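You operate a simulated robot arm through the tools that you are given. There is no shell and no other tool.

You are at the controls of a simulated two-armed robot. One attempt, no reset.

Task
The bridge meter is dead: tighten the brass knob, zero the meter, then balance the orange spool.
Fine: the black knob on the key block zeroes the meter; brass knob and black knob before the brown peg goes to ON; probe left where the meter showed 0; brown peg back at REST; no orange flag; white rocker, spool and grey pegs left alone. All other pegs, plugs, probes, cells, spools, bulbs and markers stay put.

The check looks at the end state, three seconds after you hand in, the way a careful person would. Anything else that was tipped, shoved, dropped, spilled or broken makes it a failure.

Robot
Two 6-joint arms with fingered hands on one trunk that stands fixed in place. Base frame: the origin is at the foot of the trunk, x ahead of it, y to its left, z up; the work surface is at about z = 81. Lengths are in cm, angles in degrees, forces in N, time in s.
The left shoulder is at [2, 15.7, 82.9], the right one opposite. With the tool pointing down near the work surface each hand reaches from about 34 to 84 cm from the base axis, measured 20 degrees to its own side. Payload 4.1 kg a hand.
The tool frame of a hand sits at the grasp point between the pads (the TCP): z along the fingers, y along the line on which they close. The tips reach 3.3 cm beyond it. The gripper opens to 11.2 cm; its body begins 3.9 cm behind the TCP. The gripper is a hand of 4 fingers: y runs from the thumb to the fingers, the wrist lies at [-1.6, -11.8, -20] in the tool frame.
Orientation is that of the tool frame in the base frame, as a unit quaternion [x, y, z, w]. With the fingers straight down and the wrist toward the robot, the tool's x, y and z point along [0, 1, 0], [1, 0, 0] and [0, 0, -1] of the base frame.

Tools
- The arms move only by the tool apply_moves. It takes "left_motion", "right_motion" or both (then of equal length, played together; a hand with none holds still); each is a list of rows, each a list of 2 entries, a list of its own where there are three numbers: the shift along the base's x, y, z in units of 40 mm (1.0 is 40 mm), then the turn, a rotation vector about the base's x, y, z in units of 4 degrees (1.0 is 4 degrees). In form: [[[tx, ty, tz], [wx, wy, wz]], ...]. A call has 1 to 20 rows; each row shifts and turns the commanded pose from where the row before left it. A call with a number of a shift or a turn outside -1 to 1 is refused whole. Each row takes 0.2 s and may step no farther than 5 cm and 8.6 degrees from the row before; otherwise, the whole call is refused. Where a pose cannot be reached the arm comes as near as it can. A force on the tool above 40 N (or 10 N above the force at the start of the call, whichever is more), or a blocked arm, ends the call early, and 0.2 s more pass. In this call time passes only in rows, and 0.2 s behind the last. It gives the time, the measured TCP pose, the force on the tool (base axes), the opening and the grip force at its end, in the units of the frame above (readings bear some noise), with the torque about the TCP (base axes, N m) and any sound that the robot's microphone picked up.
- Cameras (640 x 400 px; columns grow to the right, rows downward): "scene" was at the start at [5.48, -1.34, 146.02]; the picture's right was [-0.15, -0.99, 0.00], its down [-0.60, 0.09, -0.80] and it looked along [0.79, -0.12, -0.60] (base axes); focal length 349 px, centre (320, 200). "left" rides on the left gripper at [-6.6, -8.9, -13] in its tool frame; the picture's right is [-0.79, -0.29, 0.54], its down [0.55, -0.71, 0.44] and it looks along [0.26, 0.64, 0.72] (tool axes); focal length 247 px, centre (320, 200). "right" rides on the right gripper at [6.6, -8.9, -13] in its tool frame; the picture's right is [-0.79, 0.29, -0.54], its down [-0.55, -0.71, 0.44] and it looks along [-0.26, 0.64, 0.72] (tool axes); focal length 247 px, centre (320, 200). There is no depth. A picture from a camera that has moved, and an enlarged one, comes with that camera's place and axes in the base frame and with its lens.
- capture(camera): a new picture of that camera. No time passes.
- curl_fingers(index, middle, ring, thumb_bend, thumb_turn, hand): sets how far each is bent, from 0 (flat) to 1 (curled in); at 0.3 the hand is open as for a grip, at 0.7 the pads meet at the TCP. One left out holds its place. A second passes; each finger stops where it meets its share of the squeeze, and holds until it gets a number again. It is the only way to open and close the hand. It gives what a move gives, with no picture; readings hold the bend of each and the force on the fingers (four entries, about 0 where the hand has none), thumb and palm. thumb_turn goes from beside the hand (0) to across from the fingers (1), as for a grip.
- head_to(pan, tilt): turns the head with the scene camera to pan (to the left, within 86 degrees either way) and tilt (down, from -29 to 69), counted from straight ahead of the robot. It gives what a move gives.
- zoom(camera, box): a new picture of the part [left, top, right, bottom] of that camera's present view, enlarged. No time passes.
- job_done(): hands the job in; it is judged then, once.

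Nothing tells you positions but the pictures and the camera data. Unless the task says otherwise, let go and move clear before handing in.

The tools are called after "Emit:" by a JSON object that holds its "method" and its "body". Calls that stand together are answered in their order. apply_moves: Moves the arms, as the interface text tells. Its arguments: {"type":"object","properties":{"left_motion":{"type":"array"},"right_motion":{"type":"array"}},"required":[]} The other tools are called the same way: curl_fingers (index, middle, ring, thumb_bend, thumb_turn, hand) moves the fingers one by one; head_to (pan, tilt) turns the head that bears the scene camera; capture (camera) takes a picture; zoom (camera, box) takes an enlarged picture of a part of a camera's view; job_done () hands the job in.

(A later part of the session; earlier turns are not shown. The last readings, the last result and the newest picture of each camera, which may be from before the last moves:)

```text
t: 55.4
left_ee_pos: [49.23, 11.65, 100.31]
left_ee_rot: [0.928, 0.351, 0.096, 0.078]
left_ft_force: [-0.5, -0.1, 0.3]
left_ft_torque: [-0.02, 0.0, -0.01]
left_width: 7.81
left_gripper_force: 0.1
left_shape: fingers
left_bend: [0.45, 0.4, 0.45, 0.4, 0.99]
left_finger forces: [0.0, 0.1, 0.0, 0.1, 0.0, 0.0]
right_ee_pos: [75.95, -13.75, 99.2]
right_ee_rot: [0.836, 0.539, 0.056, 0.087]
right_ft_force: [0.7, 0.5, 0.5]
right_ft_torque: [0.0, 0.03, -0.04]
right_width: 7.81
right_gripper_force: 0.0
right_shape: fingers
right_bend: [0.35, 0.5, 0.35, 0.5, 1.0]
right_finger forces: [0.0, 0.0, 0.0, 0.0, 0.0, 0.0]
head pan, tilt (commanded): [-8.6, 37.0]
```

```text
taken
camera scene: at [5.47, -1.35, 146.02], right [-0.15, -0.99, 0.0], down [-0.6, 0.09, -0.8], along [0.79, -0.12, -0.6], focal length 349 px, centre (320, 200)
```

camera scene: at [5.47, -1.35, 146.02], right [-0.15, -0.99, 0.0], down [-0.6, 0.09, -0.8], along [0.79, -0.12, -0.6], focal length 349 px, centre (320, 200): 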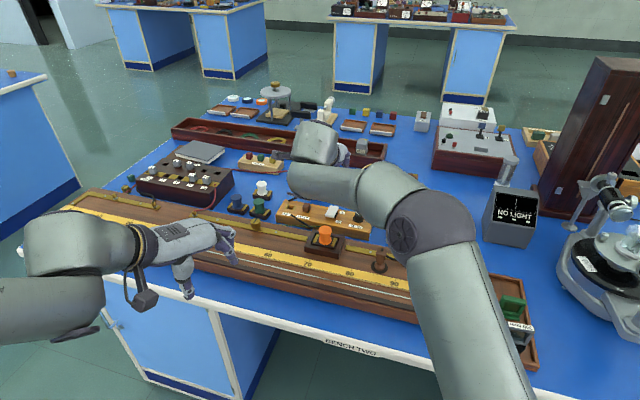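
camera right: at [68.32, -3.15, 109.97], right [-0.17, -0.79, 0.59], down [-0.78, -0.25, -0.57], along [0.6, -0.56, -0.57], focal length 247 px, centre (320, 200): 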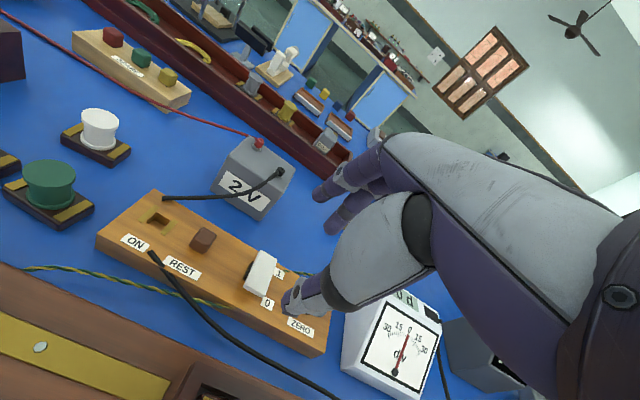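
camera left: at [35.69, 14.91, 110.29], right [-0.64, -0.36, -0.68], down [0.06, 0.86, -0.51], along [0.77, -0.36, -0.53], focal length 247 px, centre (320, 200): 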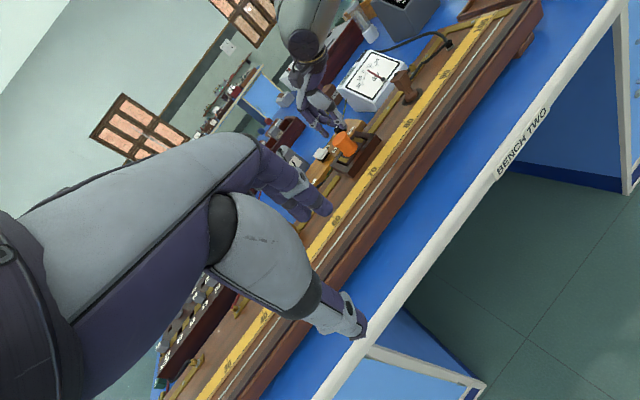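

No reach trouble so far and the view is good. I move toward a hover over the peg at about (83.05, -9.15, 94).

Emit:
{"method": "apply_moves", "body": {"right_motion": [[[0.444, 0.288, -0.325], [0, 0, 0]], [[0.444, 0.288, -0.325], [0, 0, 0]], [[0.444, 0.288, -0.325], [0, 0, 0]], [[0.444, 0.288, -0.325], [0, 0, 0]]]}}

Emit:
{"method": "zoom", "body": {"camera": "right", "box": [160, 150, 400, 390]}}

Emit:
{"method": "zoom", "body": {"camera": "scene", "box": [250, 120, 400, 240]}}

Emit:
{"method": "capture", "body": {"camera": "left"}}

```text
t: 56.4
left_ee_pos: [49.26, 11.66, 100.32]
left_ee_rot: [0.928, 0.351, 0.096, 0.079]
left_ft_force: [-0.1, 0.0, 0.2]
left_ft_torque: [-0.02, 0.03, 0.0]
left_width: 7.83
left_gripper_force: 0.1
left_shape: fingers
left_bend: [0.45, 0.4, 0.45, 0.4, 0.99]
left_finger forces: [0.1, 0.0, 0.1, 0.0, 0.1, 0.0]
right_ee_pos: [80.47, -8.8, 92.89]
right_ee_rot: [0.836, 0.539, 0.057, 0.087]
right_ft_force: [0.0, -0.1, 0.5]
right_ft_torque: [0.05, -0.03, 0.0]
right_width: 7.83
right_gripper_force: 0.1
right_shape: fingers
right_bend: [0.35, 0.5, 0.35, 0.5, 1.0]
right_finger forces: [0.0, 0.0, 0.0, 0.0, 0.0, 0.0]
right hand out of reach, approached as far as the arm can: row 3, 4
head pan, tilt (commanded): [-8.6, 37.0]
```

```text
1.67 times, centred on (280, 270) of right
camera zoom: at [72.98, 1.83, 103.7], right [-0.17, -0.79, 0.59], down [-0.78, -0.25, -0.57], along [0.6, -0.56, -0.57], focal length 412 px, centre (387, 83)
```

zoom: 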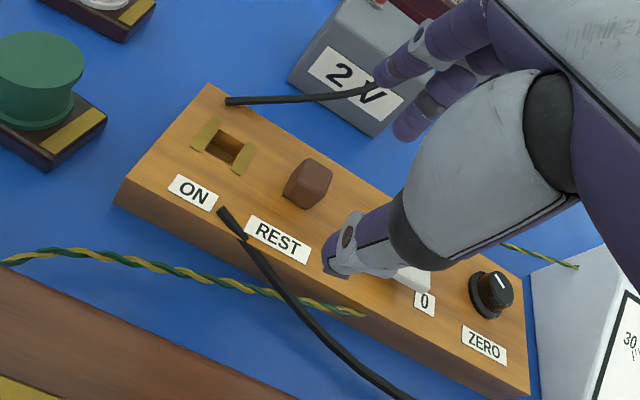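

```text
3.33 times, centred on (325, 180) of scene
camera zoom: at [5.46, -1.35, 146.02], right [-0.15, -0.99, 0.0], down [-0.6, 0.09, -0.8], along [0.79, -0.12, -0.6], focal length 1162 px, centre (303, 267)
```

zoom: 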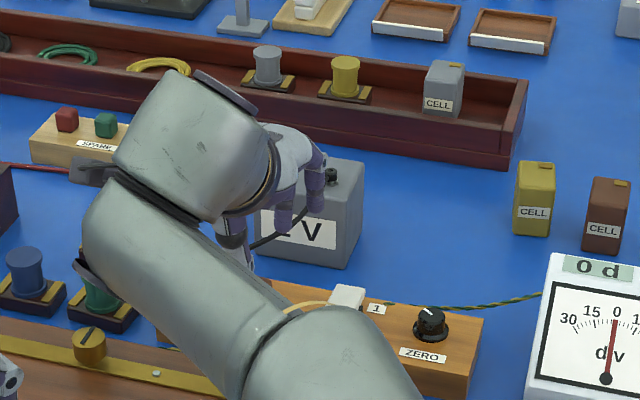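

```text
taken
camera left: at [35.69, 14.89, 110.31], right [-0.64, -0.36, -0.68], down [0.06, 0.86, -0.51], along [0.77, -0.36, -0.53], focal length 247 px, centre (320, 200)
```

left: 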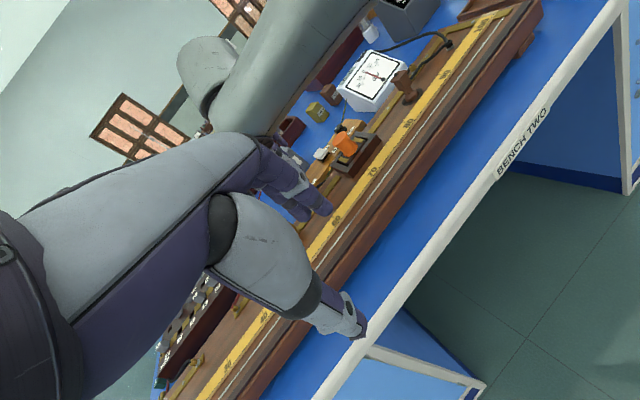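

The limit is a straight-line reach issue; leaning the hand sideways (wrist to the right, fingers pointing left-down) keeps the pinch line level and shortens the reach. I reorient to 8° forward lean and 30° sideways lean while shifting over the peg.

Emit:
{"method": "curl_fingers", "body": {"hand": "right", "index": 0.42, "ring": 0.42}}

Emit:
{"method": "apply_moves", "body": {"right_motion": [[[-0.3, 0, 0.1], [0.91, -0.414, 0]], [[-0.1, 0, 0.1], [0.91, -0.414, 0]], [[0, 0, 0], [0.91, -0.414, 0]], [[0, 0, 0], [0.91, -0.414, 0]], [[0.1, -0.05, 0], [0.91, -0.414, 0]], [[0.2, -0.1, 0], [0.91, -0.414, 0]], [[0.2, -0.1, -0.1], [0.91, -0.414, 0]], [[0.2, -0.1, -0.1], [0.45, -0.2, 0]], [[0.2, -0.05, -0.1], [0.414, 0.91, 0]]]}}

Emit:
{"method": "zoom", "body": {"camera": "right", "box": [160, 150, 400, 390]}}

Emit:
{"method": "capture", "body": {"camera": "scene"}}

Emit:
{"method": "capture", "body": {"camera": "right"}}

```text
t: 57.4
left_ee_pos: [49.31, 11.63, 100.25]
left_ee_rot: [0.928, 0.351, 0.096, 0.079]
left_ft_force: [0.3, 0.1, 0.2]
left_ft_torque: [-0.01, 0.02, 0.03]
left_width: 7.85
left_gripper_force: 0.0
left_shape: fingers
left_bend: [0.45, 0.4, 0.45, 0.4, 0.99]
left_finger forces: [0.0, 0.1, 0.0, 0.0, 0.1, 0.0]
right_ee_pos: [80.47, -8.86, 92.72]
right_ee_rot: [0.836, 0.539, 0.055, 0.088]
right_ft_force: [0.6, 0.3, -0.8]
right_ft_torque: [0.0, 0.0, 0.01]
right_width: 6.87
right_gripper_force: 0.0
right_shape: fingers
right_bend: [0.42, 0.5, 0.42, 0.5, 1.0]
right_finger forces: [0.0, 0.0, 0.0, 0.1, 0.0, 0.0]
head pan, tilt (commanded): [-8.6, 37.0]
```

```text
t: 59.4
left_ee_pos: [49.33, 11.64, 100.31]
left_ee_rot: [0.928, 0.351, 0.096, 0.078]
left_ft_force: [-0.5, 0.0, -0.3]
left_ft_torque: [-0.01, -0.01, 0.02]
left_width: 7.82
left_gripper_force: 0.1
left_shape: fingers
left_bend: [0.45, 0.4, 0.45, 0.4, 0.99]
left_finger forces: [0.0, 0.0, 0.1, 0.0, 0.0, 0.0]
right_ee_pos: [83.31, -10.82, 93.08]
right_ee_rot: [0.829, 0.491, 0.262, -0.062]
right_ft_force: [-0.3, 0.0, -1.1]
right_ft_torque: [0.0, -0.05, -0.01]
right_width: 6.87
right_gripper_force: 0.1
right_shape: fingers
right_bend: [0.42, 0.5, 0.42, 0.5, 1.0]
right_finger forces: [0.0, 0.1, 0.0, 0.0, 0.1, 0.0]
right hand out of reach, approached as far as the arm can: row 1, 9
head pan, tilt (commanded): [-8.6, 37.0]
```

```text
1.67 times, centred on (280, 270) of right
camera zoom: at [73.51, -5.9, 105.99], right [-0.26, -0.96, 0.11], down [-0.65, 0.09, -0.76], along [0.71, -0.27, -0.64], focal length 412 px, centre (387, 83)
```

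zoom: 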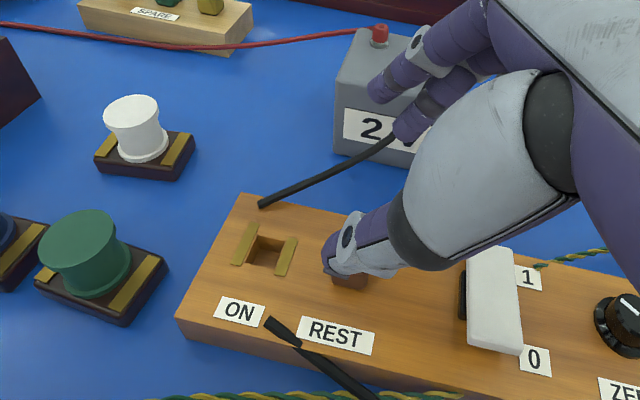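

```text
taken
camera scene: at [5.48, -1.34, 146.02], right [-0.15, -0.99, 0.0], down [-0.6, 0.09, -0.8], along [0.79, -0.12, -0.6], focal length 349 px, centre (320, 200)
```

scene: 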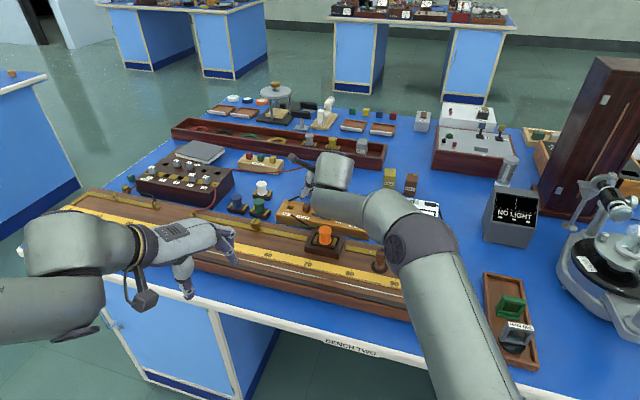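

```text
taken
camera right: at [73.51, -5.9, 105.99], right [-0.26, -0.96, 0.11], down [-0.65, 0.09, -0.76], along [0.71, -0.27, -0.64], focal length 247 px, centre (320, 200)
```

right: 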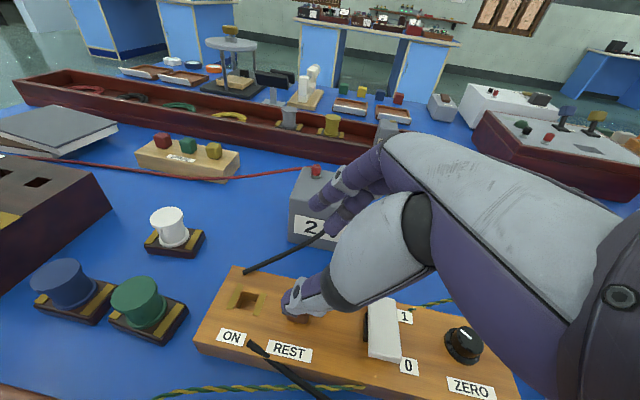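

The sideways lean works: the hand is over the peg with good margin. I correct the yaw by 6.7° so the pinch line is square to the block, and lower to just above the peg.

Emit:
{"method": "apply_moves", "body": {"right_motion": [[[-0.08, 0.06, -0.45], [0, 0, 0.84]], [[-0.08, 0.06, -0.45], [0, 0, 0.84]]]}}

Emit:
{"method": "zoom", "body": {"camera": "right", "box": [200, 200, 400, 400]}}

Emit:
{"method": "zoom", "body": {"camera": "scene", "box": [260, 130, 360, 230]}}

Emit:
{"method": "zoom", "body": {"camera": "left", "box": [280, 80, 400, 200]}}

```text
t: 60.0
left_ee_pos: [49.19, 11.67, 100.29]
left_ee_rot: [0.929, 0.35, 0.096, 0.078]
left_ft_force: [-0.3, -0.6, -0.5]
left_ft_torque: [-0.01, 0.06, -0.01]
left_width: 7.84
left_gripper_force: 0.1
left_shape: fingers
left_bend: [0.45, 0.4, 0.45, 0.4, 0.99]
left_finger forces: [0.1, 0.0, 0.1, 0.0, 0.0, 0.0]
right_ee_pos: [82.66, -10.22, 89.48]
right_ee_rot: [0.8, 0.539, 0.247, -0.096]
right_ft_force: [-0.7, 1.1, 0.7]
right_ft_torque: [-0.01, -0.03, 0.0]
right_width: 6.87
right_gripper_force: 0.1
right_shape: fingers
right_bend: [0.42, 0.5, 0.42, 0.5, 1.0]
right_finger forces: [0.0, 0.0, 0.0, 0.0, 0.1, 0.1]
head pan, tilt (commanded): [-8.6, 37.0]
```

```text
2.00 times, centred on (300, 300) of right
camera zoom: at [72.76, -6.94, 102.83], right [-0.13, -0.99, 0.1], down [-0.68, 0.02, -0.73], along [0.72, -0.16, -0.68], focal length 494 px, centre (360, 0)
```

zoom: 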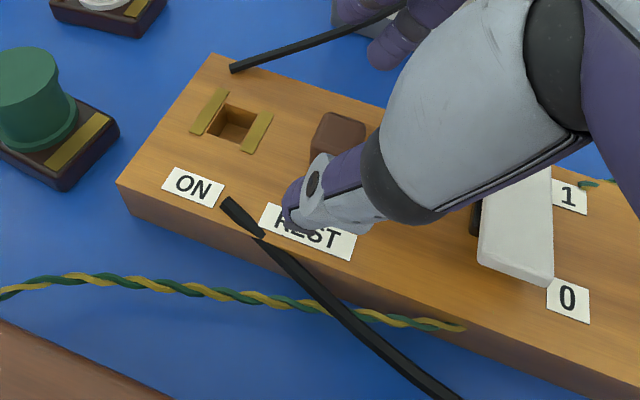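

```text
4.00 times, centred on (310, 180) of scene
camera zoom: at [5.47, -1.32, 146.02], right [-0.15, -0.99, 0.0], down [-0.6, 0.09, -0.8], along [0.79, -0.12, -0.6], focal length 1395 px, centre (360, 280)
```

zoom: 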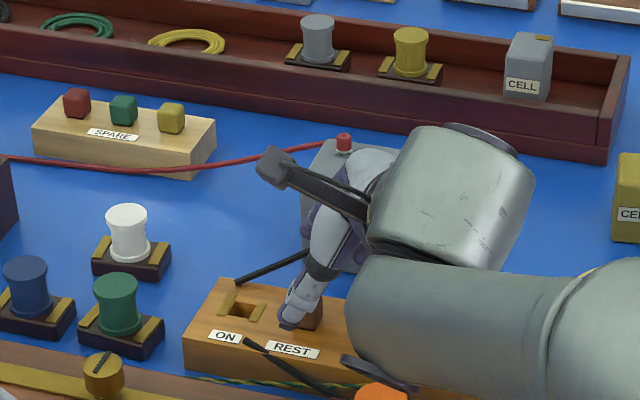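

```text
3.33 times, centred on (340, 140) of left
camera zoom: at [35.69, 14.91, 110.3], right [-0.64, -0.36, -0.68], down [0.06, 0.86, -0.51], along [0.77, -0.36, -0.53], focal length 823 px, centre (253, 400)
```

zoom: 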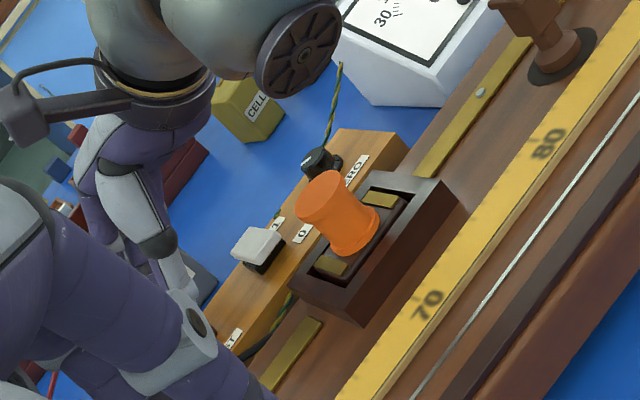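

The peg appears exactly where predicted, and the thumb is on its near side. I lower to z = 87.0 with a small shift so the tips straddle the peg without touching the block.

Emit:
{"method": "apply_moves", "body": {"right_motion": [[[0, -0.05, -0.35], [0, 0, 0]], [[0, -0.04, -0.25], [0, 0, 0]]]}}

Emit:
{"method": "zoom", "body": {"camera": "right", "box": [220, 200, 380, 360]}}

Emit:
{"method": "zoom", "body": {"camera": "scene", "box": [270, 160, 350, 240]}}

Emit:
{"method": "zoom", "body": {"camera": "left", "box": [280, 80, 400, 200]}}

```text
t: 60.6
left_ee_pos: [49.32, 11.74, 100.29]
left_ee_rot: [0.928, 0.351, 0.096, 0.078]
left_ft_force: [-0.1, -0.3, 0.0]
left_ft_torque: [0.01, 0.02, -0.05]
left_width: 7.82
left_gripper_force: 0.0
left_shape: fingers
left_bend: [0.45, 0.4, 0.45, 0.4, 0.99]
left_finger forces: [0.0, 0.0, 0.0, 0.1, 0.1, 0.1]
right_ee_pos: [82.52, -10.65, 87.11]
right_ee_rot: [0.799, 0.54, 0.246, -0.097]
right_ft_force: [-0.4, -0.3, -0.1]
right_ft_torque: [0.02, -0.01, 0.05]
right_width: 6.86
right_gripper_force: 0.2
right_shape: fingers
right_bend: [0.42, 0.5, 0.42, 0.5, 1.0]
right_finger forces: [0.0, 0.0, 0.0, 0.0, 0.1, 0.1]
head pan, tilt (commanded): [-8.6, 37.0]
```

```text
2.50 times, centred on (300, 280) of right
camera zoom: at [72.8, -7.22, 100.5], right [-0.13, -0.99, 0.1], down [-0.68, 0.02, -0.73], along [0.72, -0.16, -0.68], focal length 617 px, centre (370, 0)
```

zoom: 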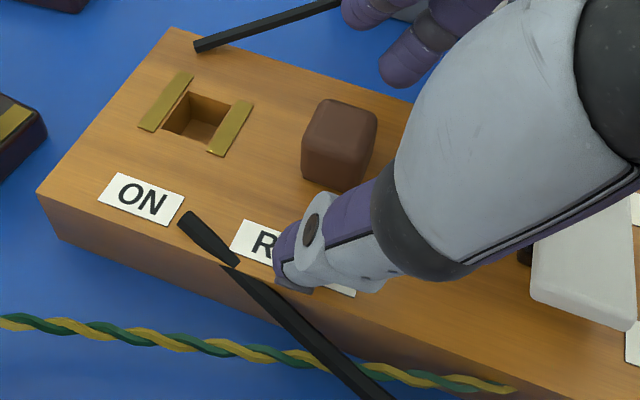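

```text
5.00 times, centred on (310, 200) of scene
camera zoom: at [5.48, -1.33, 146.02], right [-0.15, -0.99, 0.0], down [-0.6, 0.09, -0.8], along [0.79, -0.12, -0.6], focal length 1744 px, centre (370, 200)
```

zoom: 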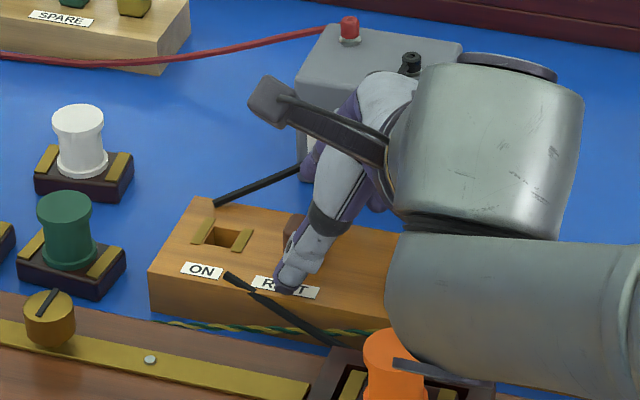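

```text
3.33 times, centred on (340, 140) of left
camera zoom: at [35.69, 14.91, 110.3], right [-0.64, -0.36, -0.68], down [0.06, 0.86, -0.51], along [0.77, -0.36, -0.53], focal length 823 px, centre (253, 400)
```

zoom: 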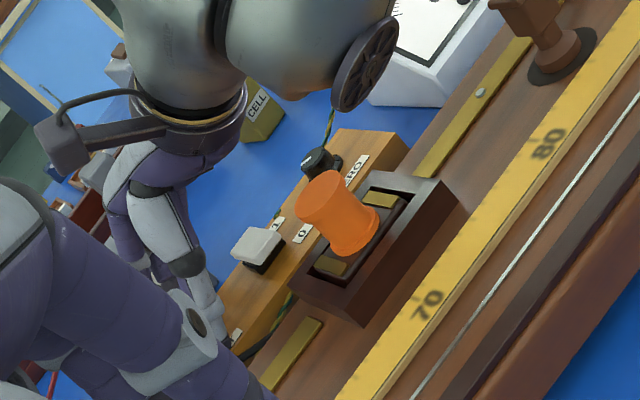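

The camera shows the middle finger sits about 0.9 cm to the ring side of the thumb, so for a square pinch the hand should be yawed about 15° more. I lift, yaw, re-centre and lower again.

Emit:
{"method": "apply_moves", "body": {"right_motion": [[[0, 0, 0.6], [0, 0, 0]], [[0.03, 0.01, 0], [0, 0, 0.94]], [[0.03, 0.02, 0], [0, 0, 0.94]], [[0.04, 0.02, 0], [0, 0, 0.94]], [[0.03, 0.02, 0], [0, 0, 0.94]]]}}

Emit:
{"method": "zoom", "body": {"camera": "right", "box": [220, 200, 380, 360]}}

```text
t: 61.8
left_ee_pos: [49.29, 11.58, 100.32]
left_ee_rot: [0.928, 0.35, 0.097, 0.078]
left_ft_force: [0.3, -0.1, -0.2]
left_ft_torque: [0.0, 0.0, -0.02]
left_width: 7.87
left_gripper_force: 0.0
left_shape: fingers
left_bend: [0.45, 0.4, 0.45, 0.4, 0.99]
left_finger forces: [0.1, 0.1, 0.0, 0.0, 0.1, 0.0]
right_ee_pos: [83.23, -11.26, 89.45]
right_ee_rot: [0.745, 0.614, 0.232, -0.116]
right_ft_force: [-0.2, 0.5, 0.9]
right_ft_torque: [0.0, 0.02, -0.02]
right_width: 6.87
right_gripper_force: 0.1
right_shape: fingers
right_bend: [0.42, 0.5, 0.42, 0.5, 1.0]
right_finger forces: [0.1, 0.1, 0.1, 0.1, 0.0, 0.0]
right hand out of reach, approached as far as the arm can: row 3
head pan, tilt (commanded): [-8.6, 37.0]
```

```text
2.50 times, centred on (300, 280) of right
camera zoom: at [73.0, -9.61, 102.98], right [0.06, -0.99, 0.11], down [-0.68, -0.12, -0.73], along [0.73, -0.03, -0.68], focal length 617 px, centre (370, 0)
```

zoom: 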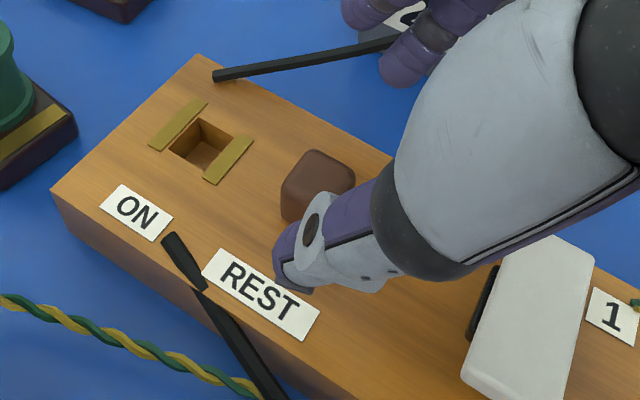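

A tad at the limit again; a slightly larger lean gives margin. I add 5.5° forward and 4° sideways lean, finish the yaw, and come over the peg.

Emit:
{"method": "apply_moves", "body": {"right_motion": [[[-0.04, 0.05, -0.1], [-0.219, -0.976, 0]], [[-0.04, 0.05, -0.1], [0.976, -0.219, 0]], [[-0.04, 0.1, 0], [-0.09, -0.39, 0.9]]]}}

Emit:
{"method": "zoom", "body": {"camera": "right", "box": [220, 200, 380, 360]}}

Emit:
{"method": "zoom", "body": {"camera": "left", "box": [260, 60, 400, 200]}}

```text
t: 62.6
left_ee_pos: [49.31, 11.68, 100.22]
left_ee_rot: [0.928, 0.35, 0.095, 0.079]
left_ft_force: [-0.2, -0.2, -0.5]
left_ft_torque: [0.04, 0.01, -0.01]
left_width: 7.82
left_gripper_force: 0.0
left_shape: fingers
left_bend: [0.45, 0.4, 0.45, 0.4, 0.99]
left_finger forces: [0.0, 0.0, 0.0, 0.0, 0.1, 0.1]
right_ee_pos: [82.68, -10.26, 88.61]
right_ee_rot: [0.709, 0.636, 0.284, -0.11]
right_ft_force: [-0.1, -0.3, -0.1]
right_ft_torque: [0.03, 0.03, -0.02]
right_width: 6.89
right_gripper_force: 0.0
right_shape: fingers
right_bend: [0.42, 0.5, 0.42, 0.5, 1.0]
right_finger forces: [0.0, 0.0, 0.1, 0.0, 0.1, 0.1]
head pan, tilt (commanded): [-8.6, 37.0]
```

```text
2.50 times, centred on (300, 280) of right
camera zoom: at [71.05, -10.06, 100.91], right [0.11, -0.99, 0.07], down [-0.59, -0.12, -0.8], along [0.8, 0.05, -0.6], focal length 617 px, centre (370, 0)
```

zoom: 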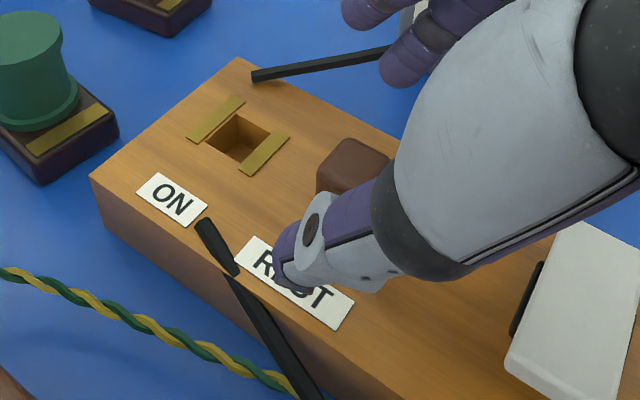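

```text
2.86 times, centred on (330, 130) of left
camera zoom: at [35.7, 14.91, 110.3], right [-0.64, -0.36, -0.68], down [0.06, 0.86, -0.51], along [0.77, -0.36, -0.53], focal length 706 px, centre (291, 400)
```

zoom: 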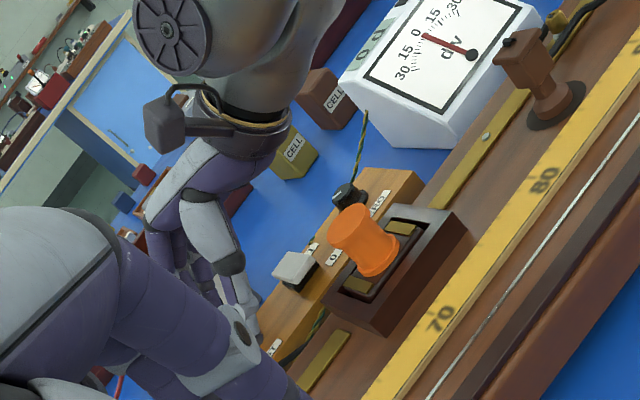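

The arm found a comfortable posture and the geometry checks out (pinch line azimuth -23.7° vs block -24.4°). I lower onto the peg.

Emit:
{"method": "apply_moves", "body": {"right_motion": [[[0.02, -0.04, -0.25], [0, 0, 0]], [[0.01, -0.02, -0.17], [0, 0, 0]]]}}

Emit:
{"method": "zoom", "body": {"camera": "right", "box": [220, 200, 380, 360]}}

Emit:
{"method": "zoom", "body": {"camera": "scene", "box": [270, 170, 340, 240]}}

```text
t: 63.2
left_ee_pos: [49.21, 11.57, 100.23]
left_ee_rot: [0.929, 0.35, 0.096, 0.078]
left_ft_force: [0.0, -0.2, -0.4]
left_ft_torque: [-0.02, 0.01, 0.02]
left_width: 7.8
left_gripper_force: 0.1
left_shape: fingers
left_bend: [0.45, 0.4, 0.45, 0.4, 0.99]
left_finger forces: [0.0, 0.0, 0.0, 0.0, 0.1, 0.1]
right_ee_pos: [82.92, -10.71, 87.09]
right_ee_rot: [0.71, 0.636, 0.284, -0.107]
right_ft_force: [-1.1, -1.5, 6.1]
right_ft_torque: [0.03, 0.23, 0.06]
right_width: 6.9
right_gripper_force: 3.4
right_shape: fingers
right_bend: [0.42, 0.5, 0.42, 0.5, 1.0]
right_finger forces: [0.0, 0.0, 0.0, 0.0, 5.8, 0.1]
head pan, tilt (commanded): [-8.6, 37.0]
```

```text
2.50 times, centred on (300, 280) of right
camera zoom: at [71.15, -10.37, 99.36], right [0.11, -0.99, 0.07], down [-0.58, -0.12, -0.8], along [0.8, 0.05, -0.59], focal length 617 px, centre (370, 0)
```

zoom: 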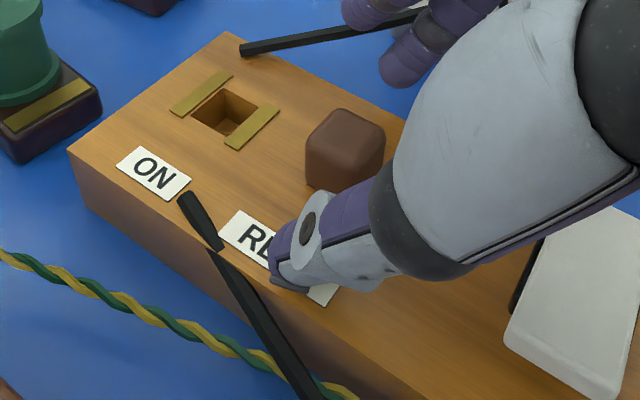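

```text
5.71 times, centred on (305, 205) of scene
camera zoom: at [5.46, -1.34, 146.02], right [-0.15, -0.99, 0.0], down [-0.6, 0.09, -0.8], along [0.79, -0.12, -0.6], focal length 1993 px, centre (406, 171)
```

zoom: 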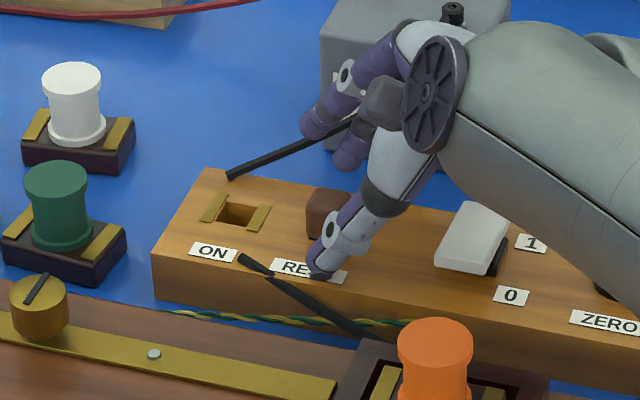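

The open thumb just touches the block (6 N). I raise 4 mm, close the pair partway, and look.

Emit:
{"method": "apply_moves", "body": {"right_motion": [[[0, 0, 0.1], [0, 0, 0]]]}}

Emit:
{"method": "curl_fingers", "body": {"hand": "right", "middle": 0.6, "thumb_bend": 0.6}}

Emit:
{"method": "zoom", "body": {"camera": "right", "box": [220, 200, 380, 360]}}

Emit:
{"method": "zoom", "body": {"camera": "scene", "box": [270, 170, 340, 240]}}

```text
t: 63.6
left_ee_pos: [49.34, 11.67, 100.3]
left_ee_rot: [0.928, 0.35, 0.095, 0.078]
left_ft_force: [-0.1, -0.4, 0.5]
left_ft_torque: [-0.03, 0.02, 0.01]
left_width: 7.83
left_gripper_force: 0.0
left_shape: fingers
left_bend: [0.45, 0.4, 0.45, 0.4, 0.99]
left_finger forces: [0.0, 0.0, 0.0, 0.0, 0.0, 0.0]
right_ee_pos: [82.78, -10.64, 87.12]
right_ee_rot: [0.709, 0.637, 0.282, -0.109]
right_ft_force: [-0.4, -0.3, 0.7]
right_ft_torque: [-0.02, 0.01, 0.0]
right_width: 6.84
right_gripper_force: 0.0
right_shape: fingers
right_bend: [0.42, 0.5, 0.42, 0.5, 1.0]
right_finger forces: [0.0, 0.1, 0.0, 0.1, 0.0, 0.0]
head pan, tilt (commanded): [-8.6, 37.0]
```

```text
t: 64.6
left_ee_pos: [49.28, 11.63, 100.34]
left_ee_rot: [0.928, 0.351, 0.096, 0.078]
left_ft_force: [0.4, 0.2, 0.2]
left_ft_torque: [-0.04, -0.01, 0.03]
left_width: 7.83
left_gripper_force: 0.1
left_shape: fingers
left_bend: [0.45, 0.4, 0.45, 0.4, 0.99]
left_finger forces: [0.0, 0.1, 0.0, 0.0, 0.1, 0.0]
right_ee_pos: [82.91, -10.58, 87.23]
right_ee_rot: [0.71, 0.636, 0.282, -0.108]
right_ft_force: [0.7, -0.6, 0.3]
right_ft_torque: [-0.02, -0.03, -0.01]
right_width: 5.55
right_gripper_force: 0.1
right_shape: fingers
right_bend: [0.42, 0.6, 0.42, 0.6, 1.0]
right_finger forces: [0.0, 0.1, 0.0, 0.0, 0.0, 0.0]
head pan, tilt (commanded): [-8.6, 37.0]
```

```text
2.50 times, centred on (300, 280) of right
camera zoom: at [71.2, -10.37, 99.6], right [0.11, -0.99, 0.07], down [-0.59, -0.12, -0.8], along [0.8, 0.05, -0.6], focal length 617 px, centre (370, 0)
```

zoom: 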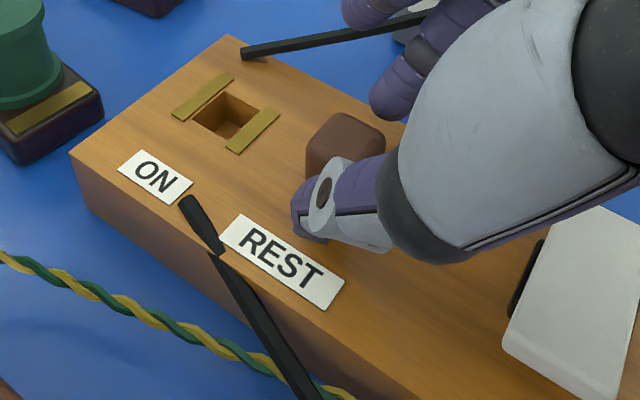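

```text
5.71 times, centred on (305, 205) of scene
camera zoom: at [5.48, -1.34, 146.02], right [-0.15, -0.99, 0.0], down [-0.6, 0.09, -0.8], along [0.79, -0.12, -0.6], focal length 1993 px, centre (406, 171)
```

zoom: 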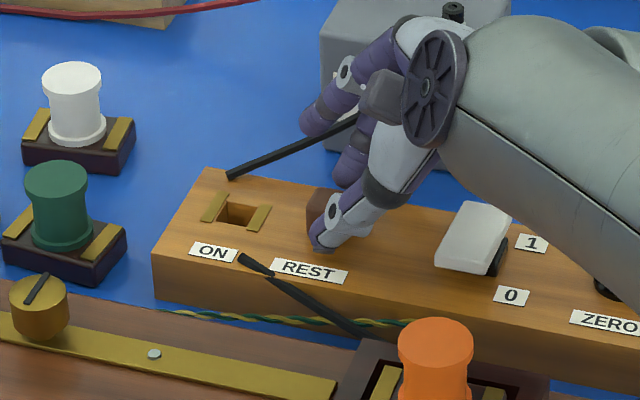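

Thumb and middle finger are now on either side of the peg. I close fully on it.

Emit:
{"method": "curl_fingers", "body": {"hand": "right", "middle": 0.75, "thumb_bend": 0.75}}

Emit:
{"method": "zoom", "body": {"camera": "right", "box": [220, 200, 380, 360]}}

Emit:
{"method": "zoom", "body": {"camera": "scene", "box": [285, 185, 335, 235]}}

```text
t: 65.6
left_ee_pos: [49.33, 11.66, 100.19]
left_ee_rot: [0.928, 0.35, 0.096, 0.079]
left_ft_force: [-0.7, 0.2, 0.5]
left_ft_torque: [0.01, -0.04, 0.0]
left_width: 7.81
left_gripper_force: 0.1
left_shape: fingers
left_bend: [0.45, 0.4, 0.45, 0.4, 0.99]
left_finger forces: [0.0, 0.0, 0.0, 0.0, 0.0, 0.0]
right_ee_pos: [82.85, -10.61, 87.32]
right_ee_rot: [0.71, 0.636, 0.282, -0.108]
right_ft_force: [-0.4, 0.2, 0.3]
right_ft_torque: [-0.01, 0.0, 0.01]
right_width: 4.54
right_gripper_force: 9.9
right_shape: fingers
right_bend: [0.42, 0.66, 0.42, 0.69, 1.0]
right_finger forces: [0.0, 10.6, 0.0, 0.0, 10.5, 0.0]
head pan, tilt (commanded): [-8.6, 37.0]
```

```text
2.50 times, centred on (300, 280) of right
camera zoom: at [71.2, -10.37, 99.59], right [0.11, -0.99, 0.07], down [-0.59, -0.12, -0.8], along [0.8, 0.05, -0.6], focal length 617 px, centre (370, 0)
```

zoom: 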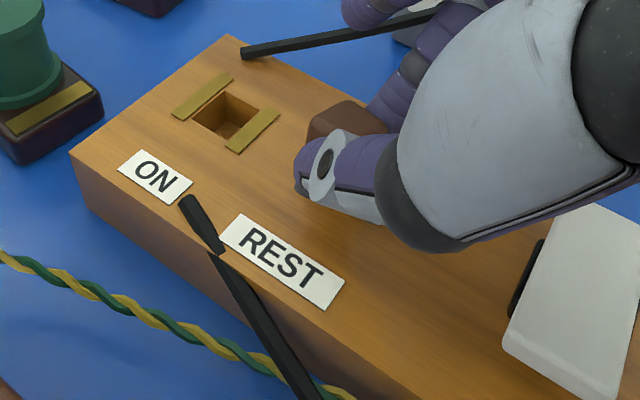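

```text
8.00 times, centred on (310, 210) of scene
camera zoom: at [5.48, -1.34, 146.02], right [-0.15, -0.99, 0.0], down [-0.6, 0.09, -0.8], along [0.79, -0.12, -0.6], focal length 2790 px, centre (400, 120)
```

zoom: 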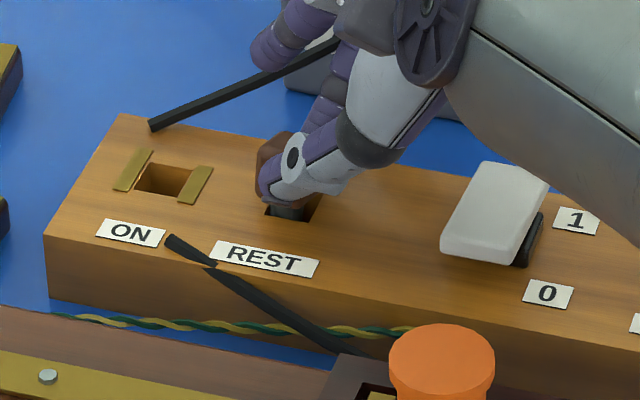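

Both press with 10.5 N, and the peg has already come up a little with its dark shaft showing in the REST hole. I lift slowly about 2.4 cm.

Emit:
{"method": "apply_moves", "body": {"right_motion": [[[0, 0, 0.15], [0, 0, 0]], [[0, 0, 0.2], [0, 0, 0]], [[0, 0, 0.25], [0, 0, 0]]]}}

Emit:
{"method": "zoom", "body": {"camera": "right", "box": [220, 200, 380, 360]}}

Emit:
{"method": "zoom", "body": {"camera": "scene", "box": [285, 185, 335, 235]}}

Emit:
{"method": "capture", "body": {"camera": "left"}}

```text
t: 66.4
left_ee_pos: [49.32, 11.68, 100.19]
left_ee_rot: [0.928, 0.351, 0.095, 0.078]
left_ft_force: [-0.9, -0.2, 0.2]
left_ft_torque: [-0.01, -0.03, -0.05]
left_width: 7.85
left_gripper_force: 0.1
left_shape: fingers
left_bend: [0.45, 0.4, 0.45, 0.4, 0.99]
left_finger forces: [0.0, 0.1, 0.0, 0.0, 0.0, 0.0]
right_ee_pos: [82.85, -10.55, 89.77]
right_ee_rot: [0.709, 0.636, 0.283, -0.108]
right_ft_force: [1.0, 0.7, -0.9]
right_ft_torque: [0.02, 0.0, 0.05]
right_width: 4.56
right_gripper_force: 10.8
right_shape: fingers
right_bend: [0.42, 0.66, 0.42, 0.69, 1.0]
right_finger forces: [0.1, 10.6, 0.0, 0.0, 10.5, 0.0]
head pan, tilt (commanded): [-8.6, 37.0]
```

```text
2.50 times, centred on (300, 280) of right
camera zoom: at [71.2, -10.33, 101.98], right [0.11, -0.99, 0.07], down [-0.59, -0.12, -0.8], along [0.8, 0.05, -0.6], focal length 617 px, centre (370, 0)
```

zoom: 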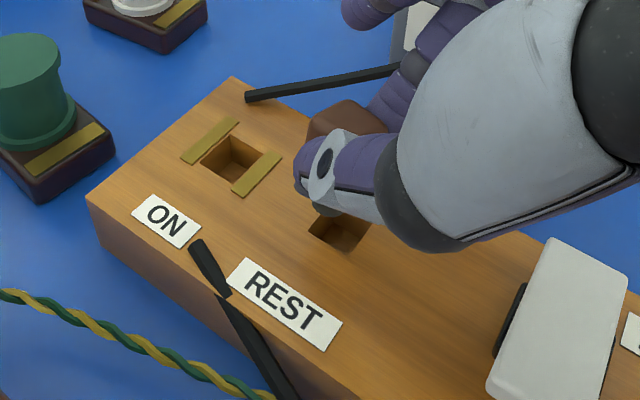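

```text
8.00 times, centred on (310, 210) of scene
camera zoom: at [5.49, -1.34, 146.02], right [-0.15, -0.99, 0.0], down [-0.6, 0.09, -0.8], along [0.79, -0.12, -0.6], focal length 2790 px, centre (400, 120)
```

zoom: 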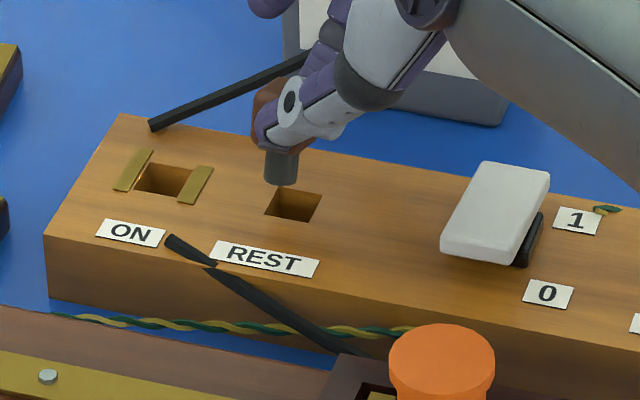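

```text
taken
camera left: at [35.7, 14.9, 110.3], right [-0.64, -0.36, -0.68], down [0.06, 0.86, -0.51], along [0.77, -0.36, -0.53], focal length 247 px, centre (320, 200)
```

left: 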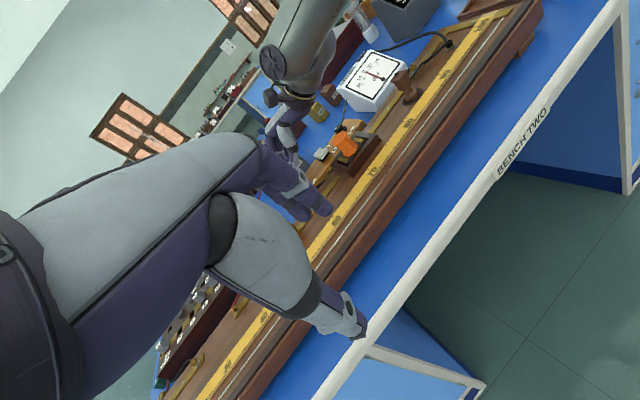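

The peg is out, its round shaft clear of the REST hole, but it seems tilted a bit (bottom toward the robot). I take close-ups to measure the tilt before going to ON.

Emit:
{"method": "zoom", "body": {"camera": "right", "box": [280, 230, 350, 300]}}

Emit:
{"method": "zoom", "body": {"camera": "scene", "box": [292, 190, 322, 220]}}

Emit:
{"method": "zoom", "body": {"camera": "left", "box": [250, 100, 350, 200]}}

```text
5.71 times, centred on (315, 265) of right
camera zoom: at [71.2, -10.33, 101.98], right [0.11, -0.99, 0.07], down [-0.59, -0.12, -0.8], along [0.8, 0.05, -0.6], focal length 1411 px, centre (349, -171)
```

zoom: 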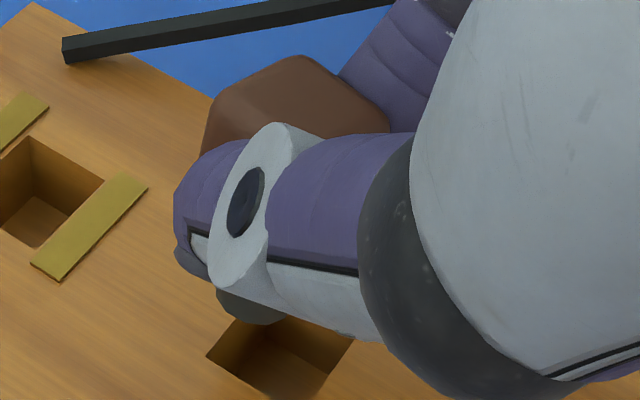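

```text
13.33 times, centred on (307, 205) of scene
camera zoom: at [5.49, -1.34, 146.02], right [-0.15, -0.99, 0.0], down [-0.6, 0.09, -0.8], along [0.79, -0.12, -0.6], focal length 4650 px, centre (493, 133)
```

zoom: 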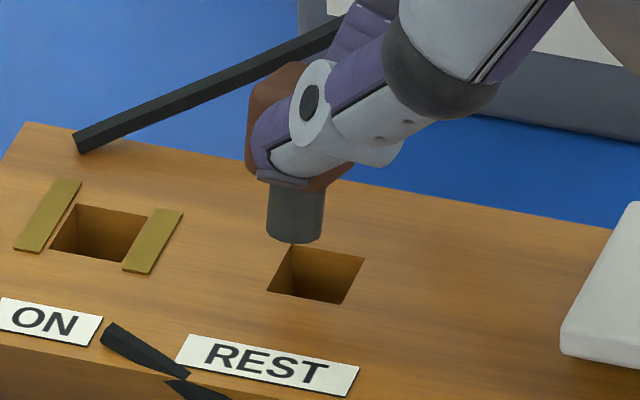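

```text
4.00 times, centred on (300, 150) of left
camera zoom: at [35.7, 14.9, 110.3], right [-0.64, -0.36, -0.68], down [0.06, 0.86, -0.51], along [0.77, -0.36, -0.53], focal length 988 px, centre (400, 400)
```

zoom: 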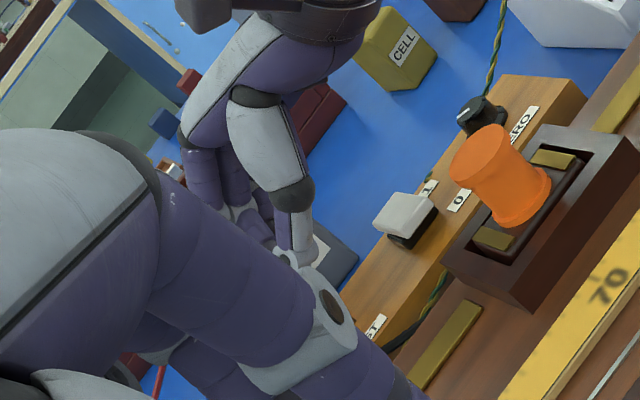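

The peg is tilted about 22° (top away), because the thumb is shorter than the finger. Leaning the hand 22° further forward will set it upright; I do that in place, keeping the pinch point over the REST area.

Emit:
{"method": "apply_moves", "body": {"right_motion": [[[-0.035, 0.016, 0.03], [-0.413, -0.911, 0]], [[-0.035, 0.016, 0.03], [-0.413, -0.911, 0]], [[-0.035, 0.016, 0.02], [-0.413, -0.911, 0]], [[-0.035, 0.016, 0.02], [-0.413, -0.911, 0]], [[-0.035, 0.016, 0.02], [-0.413, -0.911, 0]], [[-0.018, 0.008, 0.01], [-0.206, -0.455, 0]]]}}

Emit:
{"method": "zoom", "body": {"camera": "right", "box": [220, 200, 380, 360]}}

Emit:
{"method": "zoom", "body": {"camera": "scene", "box": [285, 180, 335, 230]}}

Emit:
{"method": "zoom", "body": {"camera": "left", "box": [250, 60, 390, 200]}}

```text
t: 67.8
left_ee_pos: [49.31, 11.67, 100.26]
left_ee_rot: [0.928, 0.351, 0.096, 0.078]
left_ft_force: [0.7, -1.1, 0.2]
left_ft_torque: [-0.02, 0.01, -0.01]
left_width: 7.84
left_gripper_force: 0.1
left_shape: fingers
left_bend: [0.45, 0.4, 0.45, 0.4, 0.99]
left_finger forces: [0.0, 0.0, 0.0, 0.1, 0.0, 0.0]
right_ee_pos: [82.3, -9.51, 90.43]
right_ee_rot: [0.658, 0.668, 0.346, 0.033]
right_ft_force: [-0.3, 0.5, -0.6]
right_ft_torque: [0.04, 0.01, -0.01]
right_width: 4.52
right_gripper_force: 10.5
right_shape: fingers
right_bend: [0.42, 0.66, 0.42, 0.69, 1.0]
right_finger forces: [0.1, 10.6, 0.1, 0.0, 10.6, 0.1]
right hand out of reach, approached as far as the arm can: row 3
head pan, tilt (commanded): [-8.6, 37.0]
```

```text
2.50 times, centred on (300, 280) of right
camera zoom: at [67.33, -8.15, 98.54], right [0.08, -0.97, 0.23], down [-0.32, -0.24, -0.92], along [0.94, 0.0, -0.33], focal length 617 px, centre (370, 0)
```

zoom: 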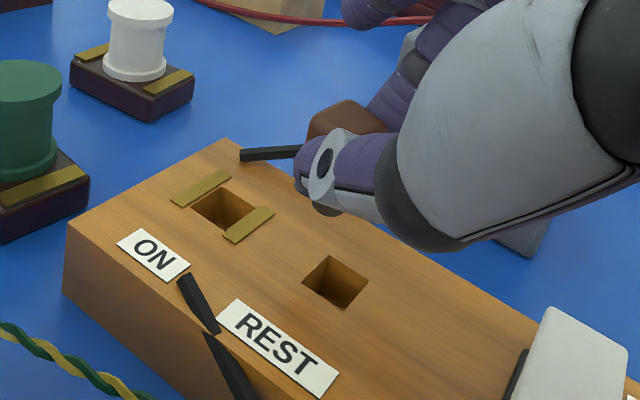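

```text
8.00 times, centred on (310, 205) of scene
camera zoom: at [5.48, -1.34, 146.02], right [-0.15, -0.99, 0.0], down [-0.6, 0.09, -0.8], along [0.79, -0.12, -0.6], focal length 2790 px, centre (400, 160)
```

zoom: 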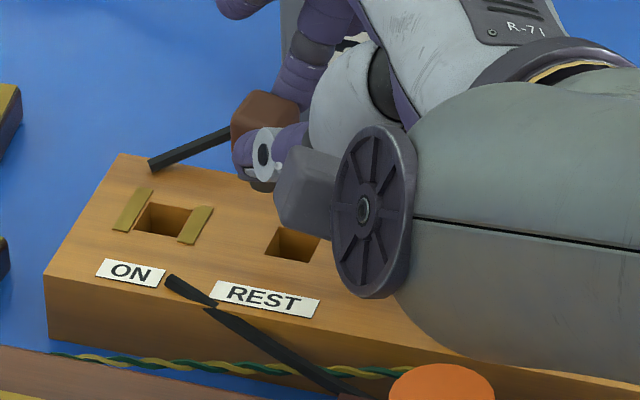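

```text
2.86 times, centred on (320, 130) of left
camera zoom: at [35.7, 14.9, 110.3], right [-0.64, -0.36, -0.68], down [0.06, 0.86, -0.51], along [0.77, -0.36, -0.53], focal length 706 px, centre (320, 400)
```

zoom: 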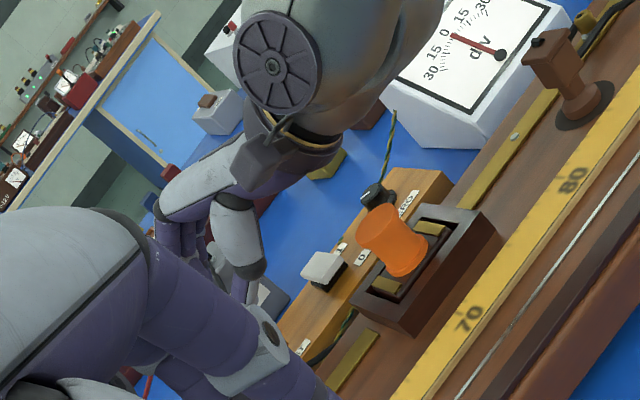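

The peg now hangs upright in the pinch, at about (84.0, -8.5), shaft bottom around z ≈ 85.3. I shift it over the ON socket at (85.5, -4.87).

Emit:
{"method": "apply_moves", "body": {"right_motion": [[[0.125, 0.3, 0], [0, 0, 0]], [[0.125, 0.3, 0], [0, 0, 0]], [[0.125, 0.3, 0], [0, 0, 0]]]}}

Emit:
{"method": "zoom", "body": {"camera": "right", "box": [240, 220, 360, 340]}}

Emit:
{"method": "zoom", "body": {"camera": "scene", "box": [270, 180, 320, 230]}}

Emit:
{"method": "capture", "body": {"camera": "right"}}

```text
t: 68.6
left_ee_pos: [49.26, 11.68, 100.2]
left_ee_rot: [0.928, 0.351, 0.095, 0.078]
left_ft_force: [0.5, -0.5, 0.1]
left_ft_torque: [0.0, 0.02, 0.01]
left_width: 7.79
left_gripper_force: 0.0
left_shape: fingers
left_bend: [0.45, 0.4, 0.45, 0.4, 0.99]
left_finger forces: [0.0, 0.0, 0.0, 0.1, 0.1, 0.1]
right_ee_pos: [83.81, -5.83, 90.57]
right_ee_rot: [0.657, 0.668, 0.347, 0.033]
right_ft_force: [0.1, -0.2, 1.0]
right_ft_torque: [0.01, 0.03, -0.01]
right_width: 4.51
right_gripper_force: 10.5
right_shape: fingers
right_bend: [0.42, 0.66, 0.42, 0.69, 1.0]
right_finger forces: [0.1, 10.4, 0.0, 0.2, 10.4, 0.1]
head pan, tilt (commanded): [-8.6, 37.0]
```

```text
3.33 times, centred on (300, 280) of right
camera zoom: at [68.78, -4.62, 98.63], right [0.08, -0.97, 0.23], down [-0.31, -0.24, -0.92], along [0.95, 0.0, -0.33], focal length 823 px, centre (387, -67)
```

zoom: 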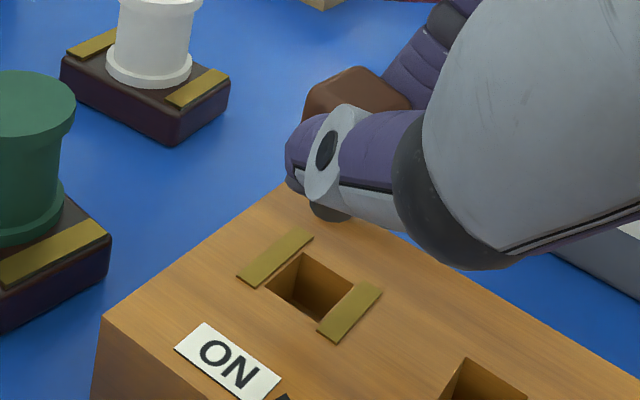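

```text
8.00 times, centred on (295, 205) of scene
camera zoom: at [5.47, -1.34, 146.02], right [-0.15, -0.99, 0.0], down [-0.6, 0.09, -0.8], along [0.79, -0.12, -0.6], focal length 2790 px, centre (520, 160)
```

zoom: 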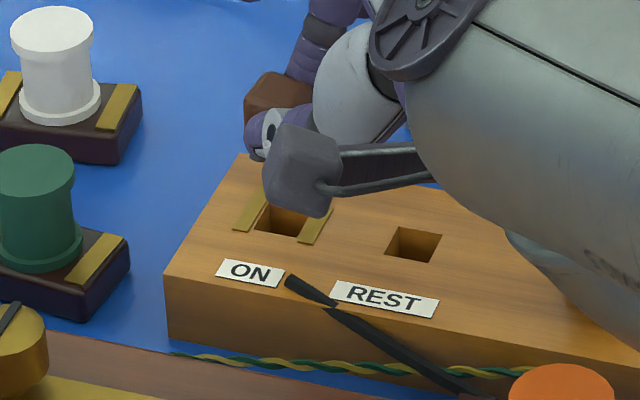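

```text
taken
camera right: at [68.78, -4.62, 98.63], right [0.08, -0.97, 0.23], down [-0.31, -0.24, -0.92], along [0.95, 0.0, -0.33], focal length 247 px, centre (320, 200)
```

right: 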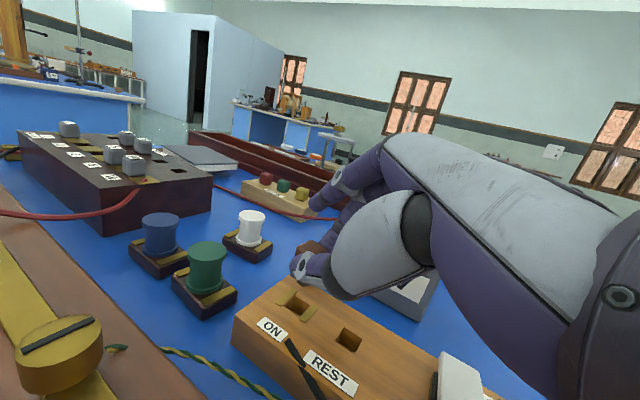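

Peg and socket line up within a couple of mm in both views. I lower about 1.2 cm and re-check at close range.

Emit:
{"method": "apply_moves", "body": {"right_motion": [[[0, 0, -0.15], [0, 0, 0]], [[0, 0, -0.15], [0, 0, 0]]]}}

Emit:
{"method": "zoom", "body": {"camera": "right", "box": [250, 230, 350, 330]}}

Emit:
{"method": "zoom", "body": {"camera": "scene", "box": [270, 180, 320, 230]}}

```text
t: 69.2
left_ee_pos: [49.32, 11.76, 100.28]
left_ee_rot: [0.928, 0.35, 0.096, 0.079]
left_ft_force: [0.0, -0.3, 0.8]
left_ft_torque: [0.03, -0.04, 0.02]
left_width: 7.83
left_gripper_force: 0.1
left_shape: fingers
left_bend: [0.45, 0.4, 0.45, 0.4, 0.99]
left_finger forces: [0.0, 0.0, 0.0, 0.0, 0.0, 0.1]
right_ee_pos: [83.76, -5.98, 89.33]
right_ee_rot: [0.66, 0.667, 0.344, 0.034]
right_ft_force: [0.7, -0.3, -0.7]
right_ft_torque: [-0.05, -0.02, -0.01]
right_width: 4.51
right_gripper_force: 10.9
right_shape: fingers
right_bend: [0.42, 0.66, 0.42, 0.69, 1.0]
right_finger forces: [0.0, 10.4, 0.0, 0.0, 10.4, 0.1]
head pan, tilt (commanded): [-8.6, 37.0]
```

```text
4.00 times, centred on (300, 280) of right
camera zoom: at [68.88, -4.56, 97.45], right [0.08, -0.97, 0.23], down [-0.32, -0.24, -0.92], along [0.94, 0.0, -0.33], focal length 988 px, centre (400, -120)
```

zoom: 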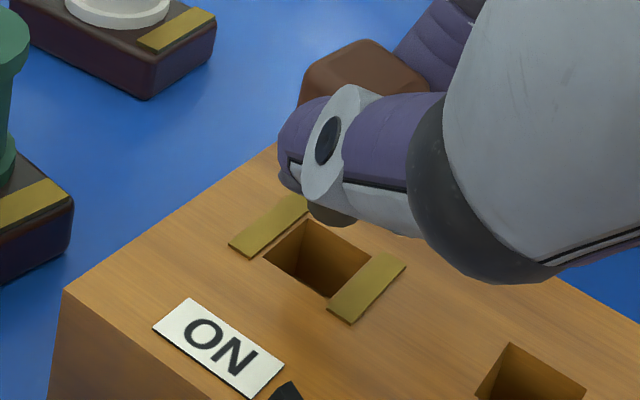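

```text
8.00 times, centred on (295, 205) of scene
camera zoom: at [5.48, -1.33, 146.02], right [-0.15, -0.99, 0.0], down [-0.6, 0.09, -0.8], along [0.79, -0.12, -0.6], focal length 2790 px, centre (520, 160)
```

zoom: 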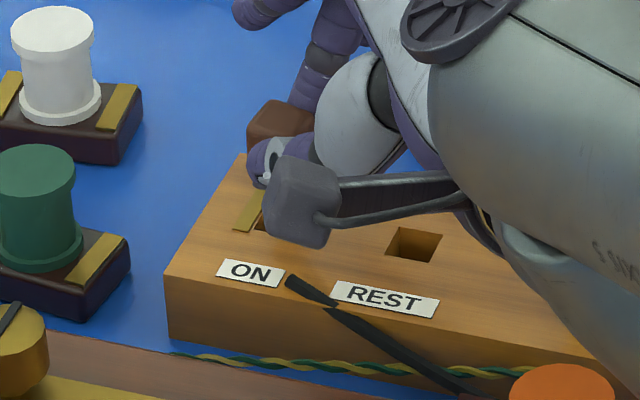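

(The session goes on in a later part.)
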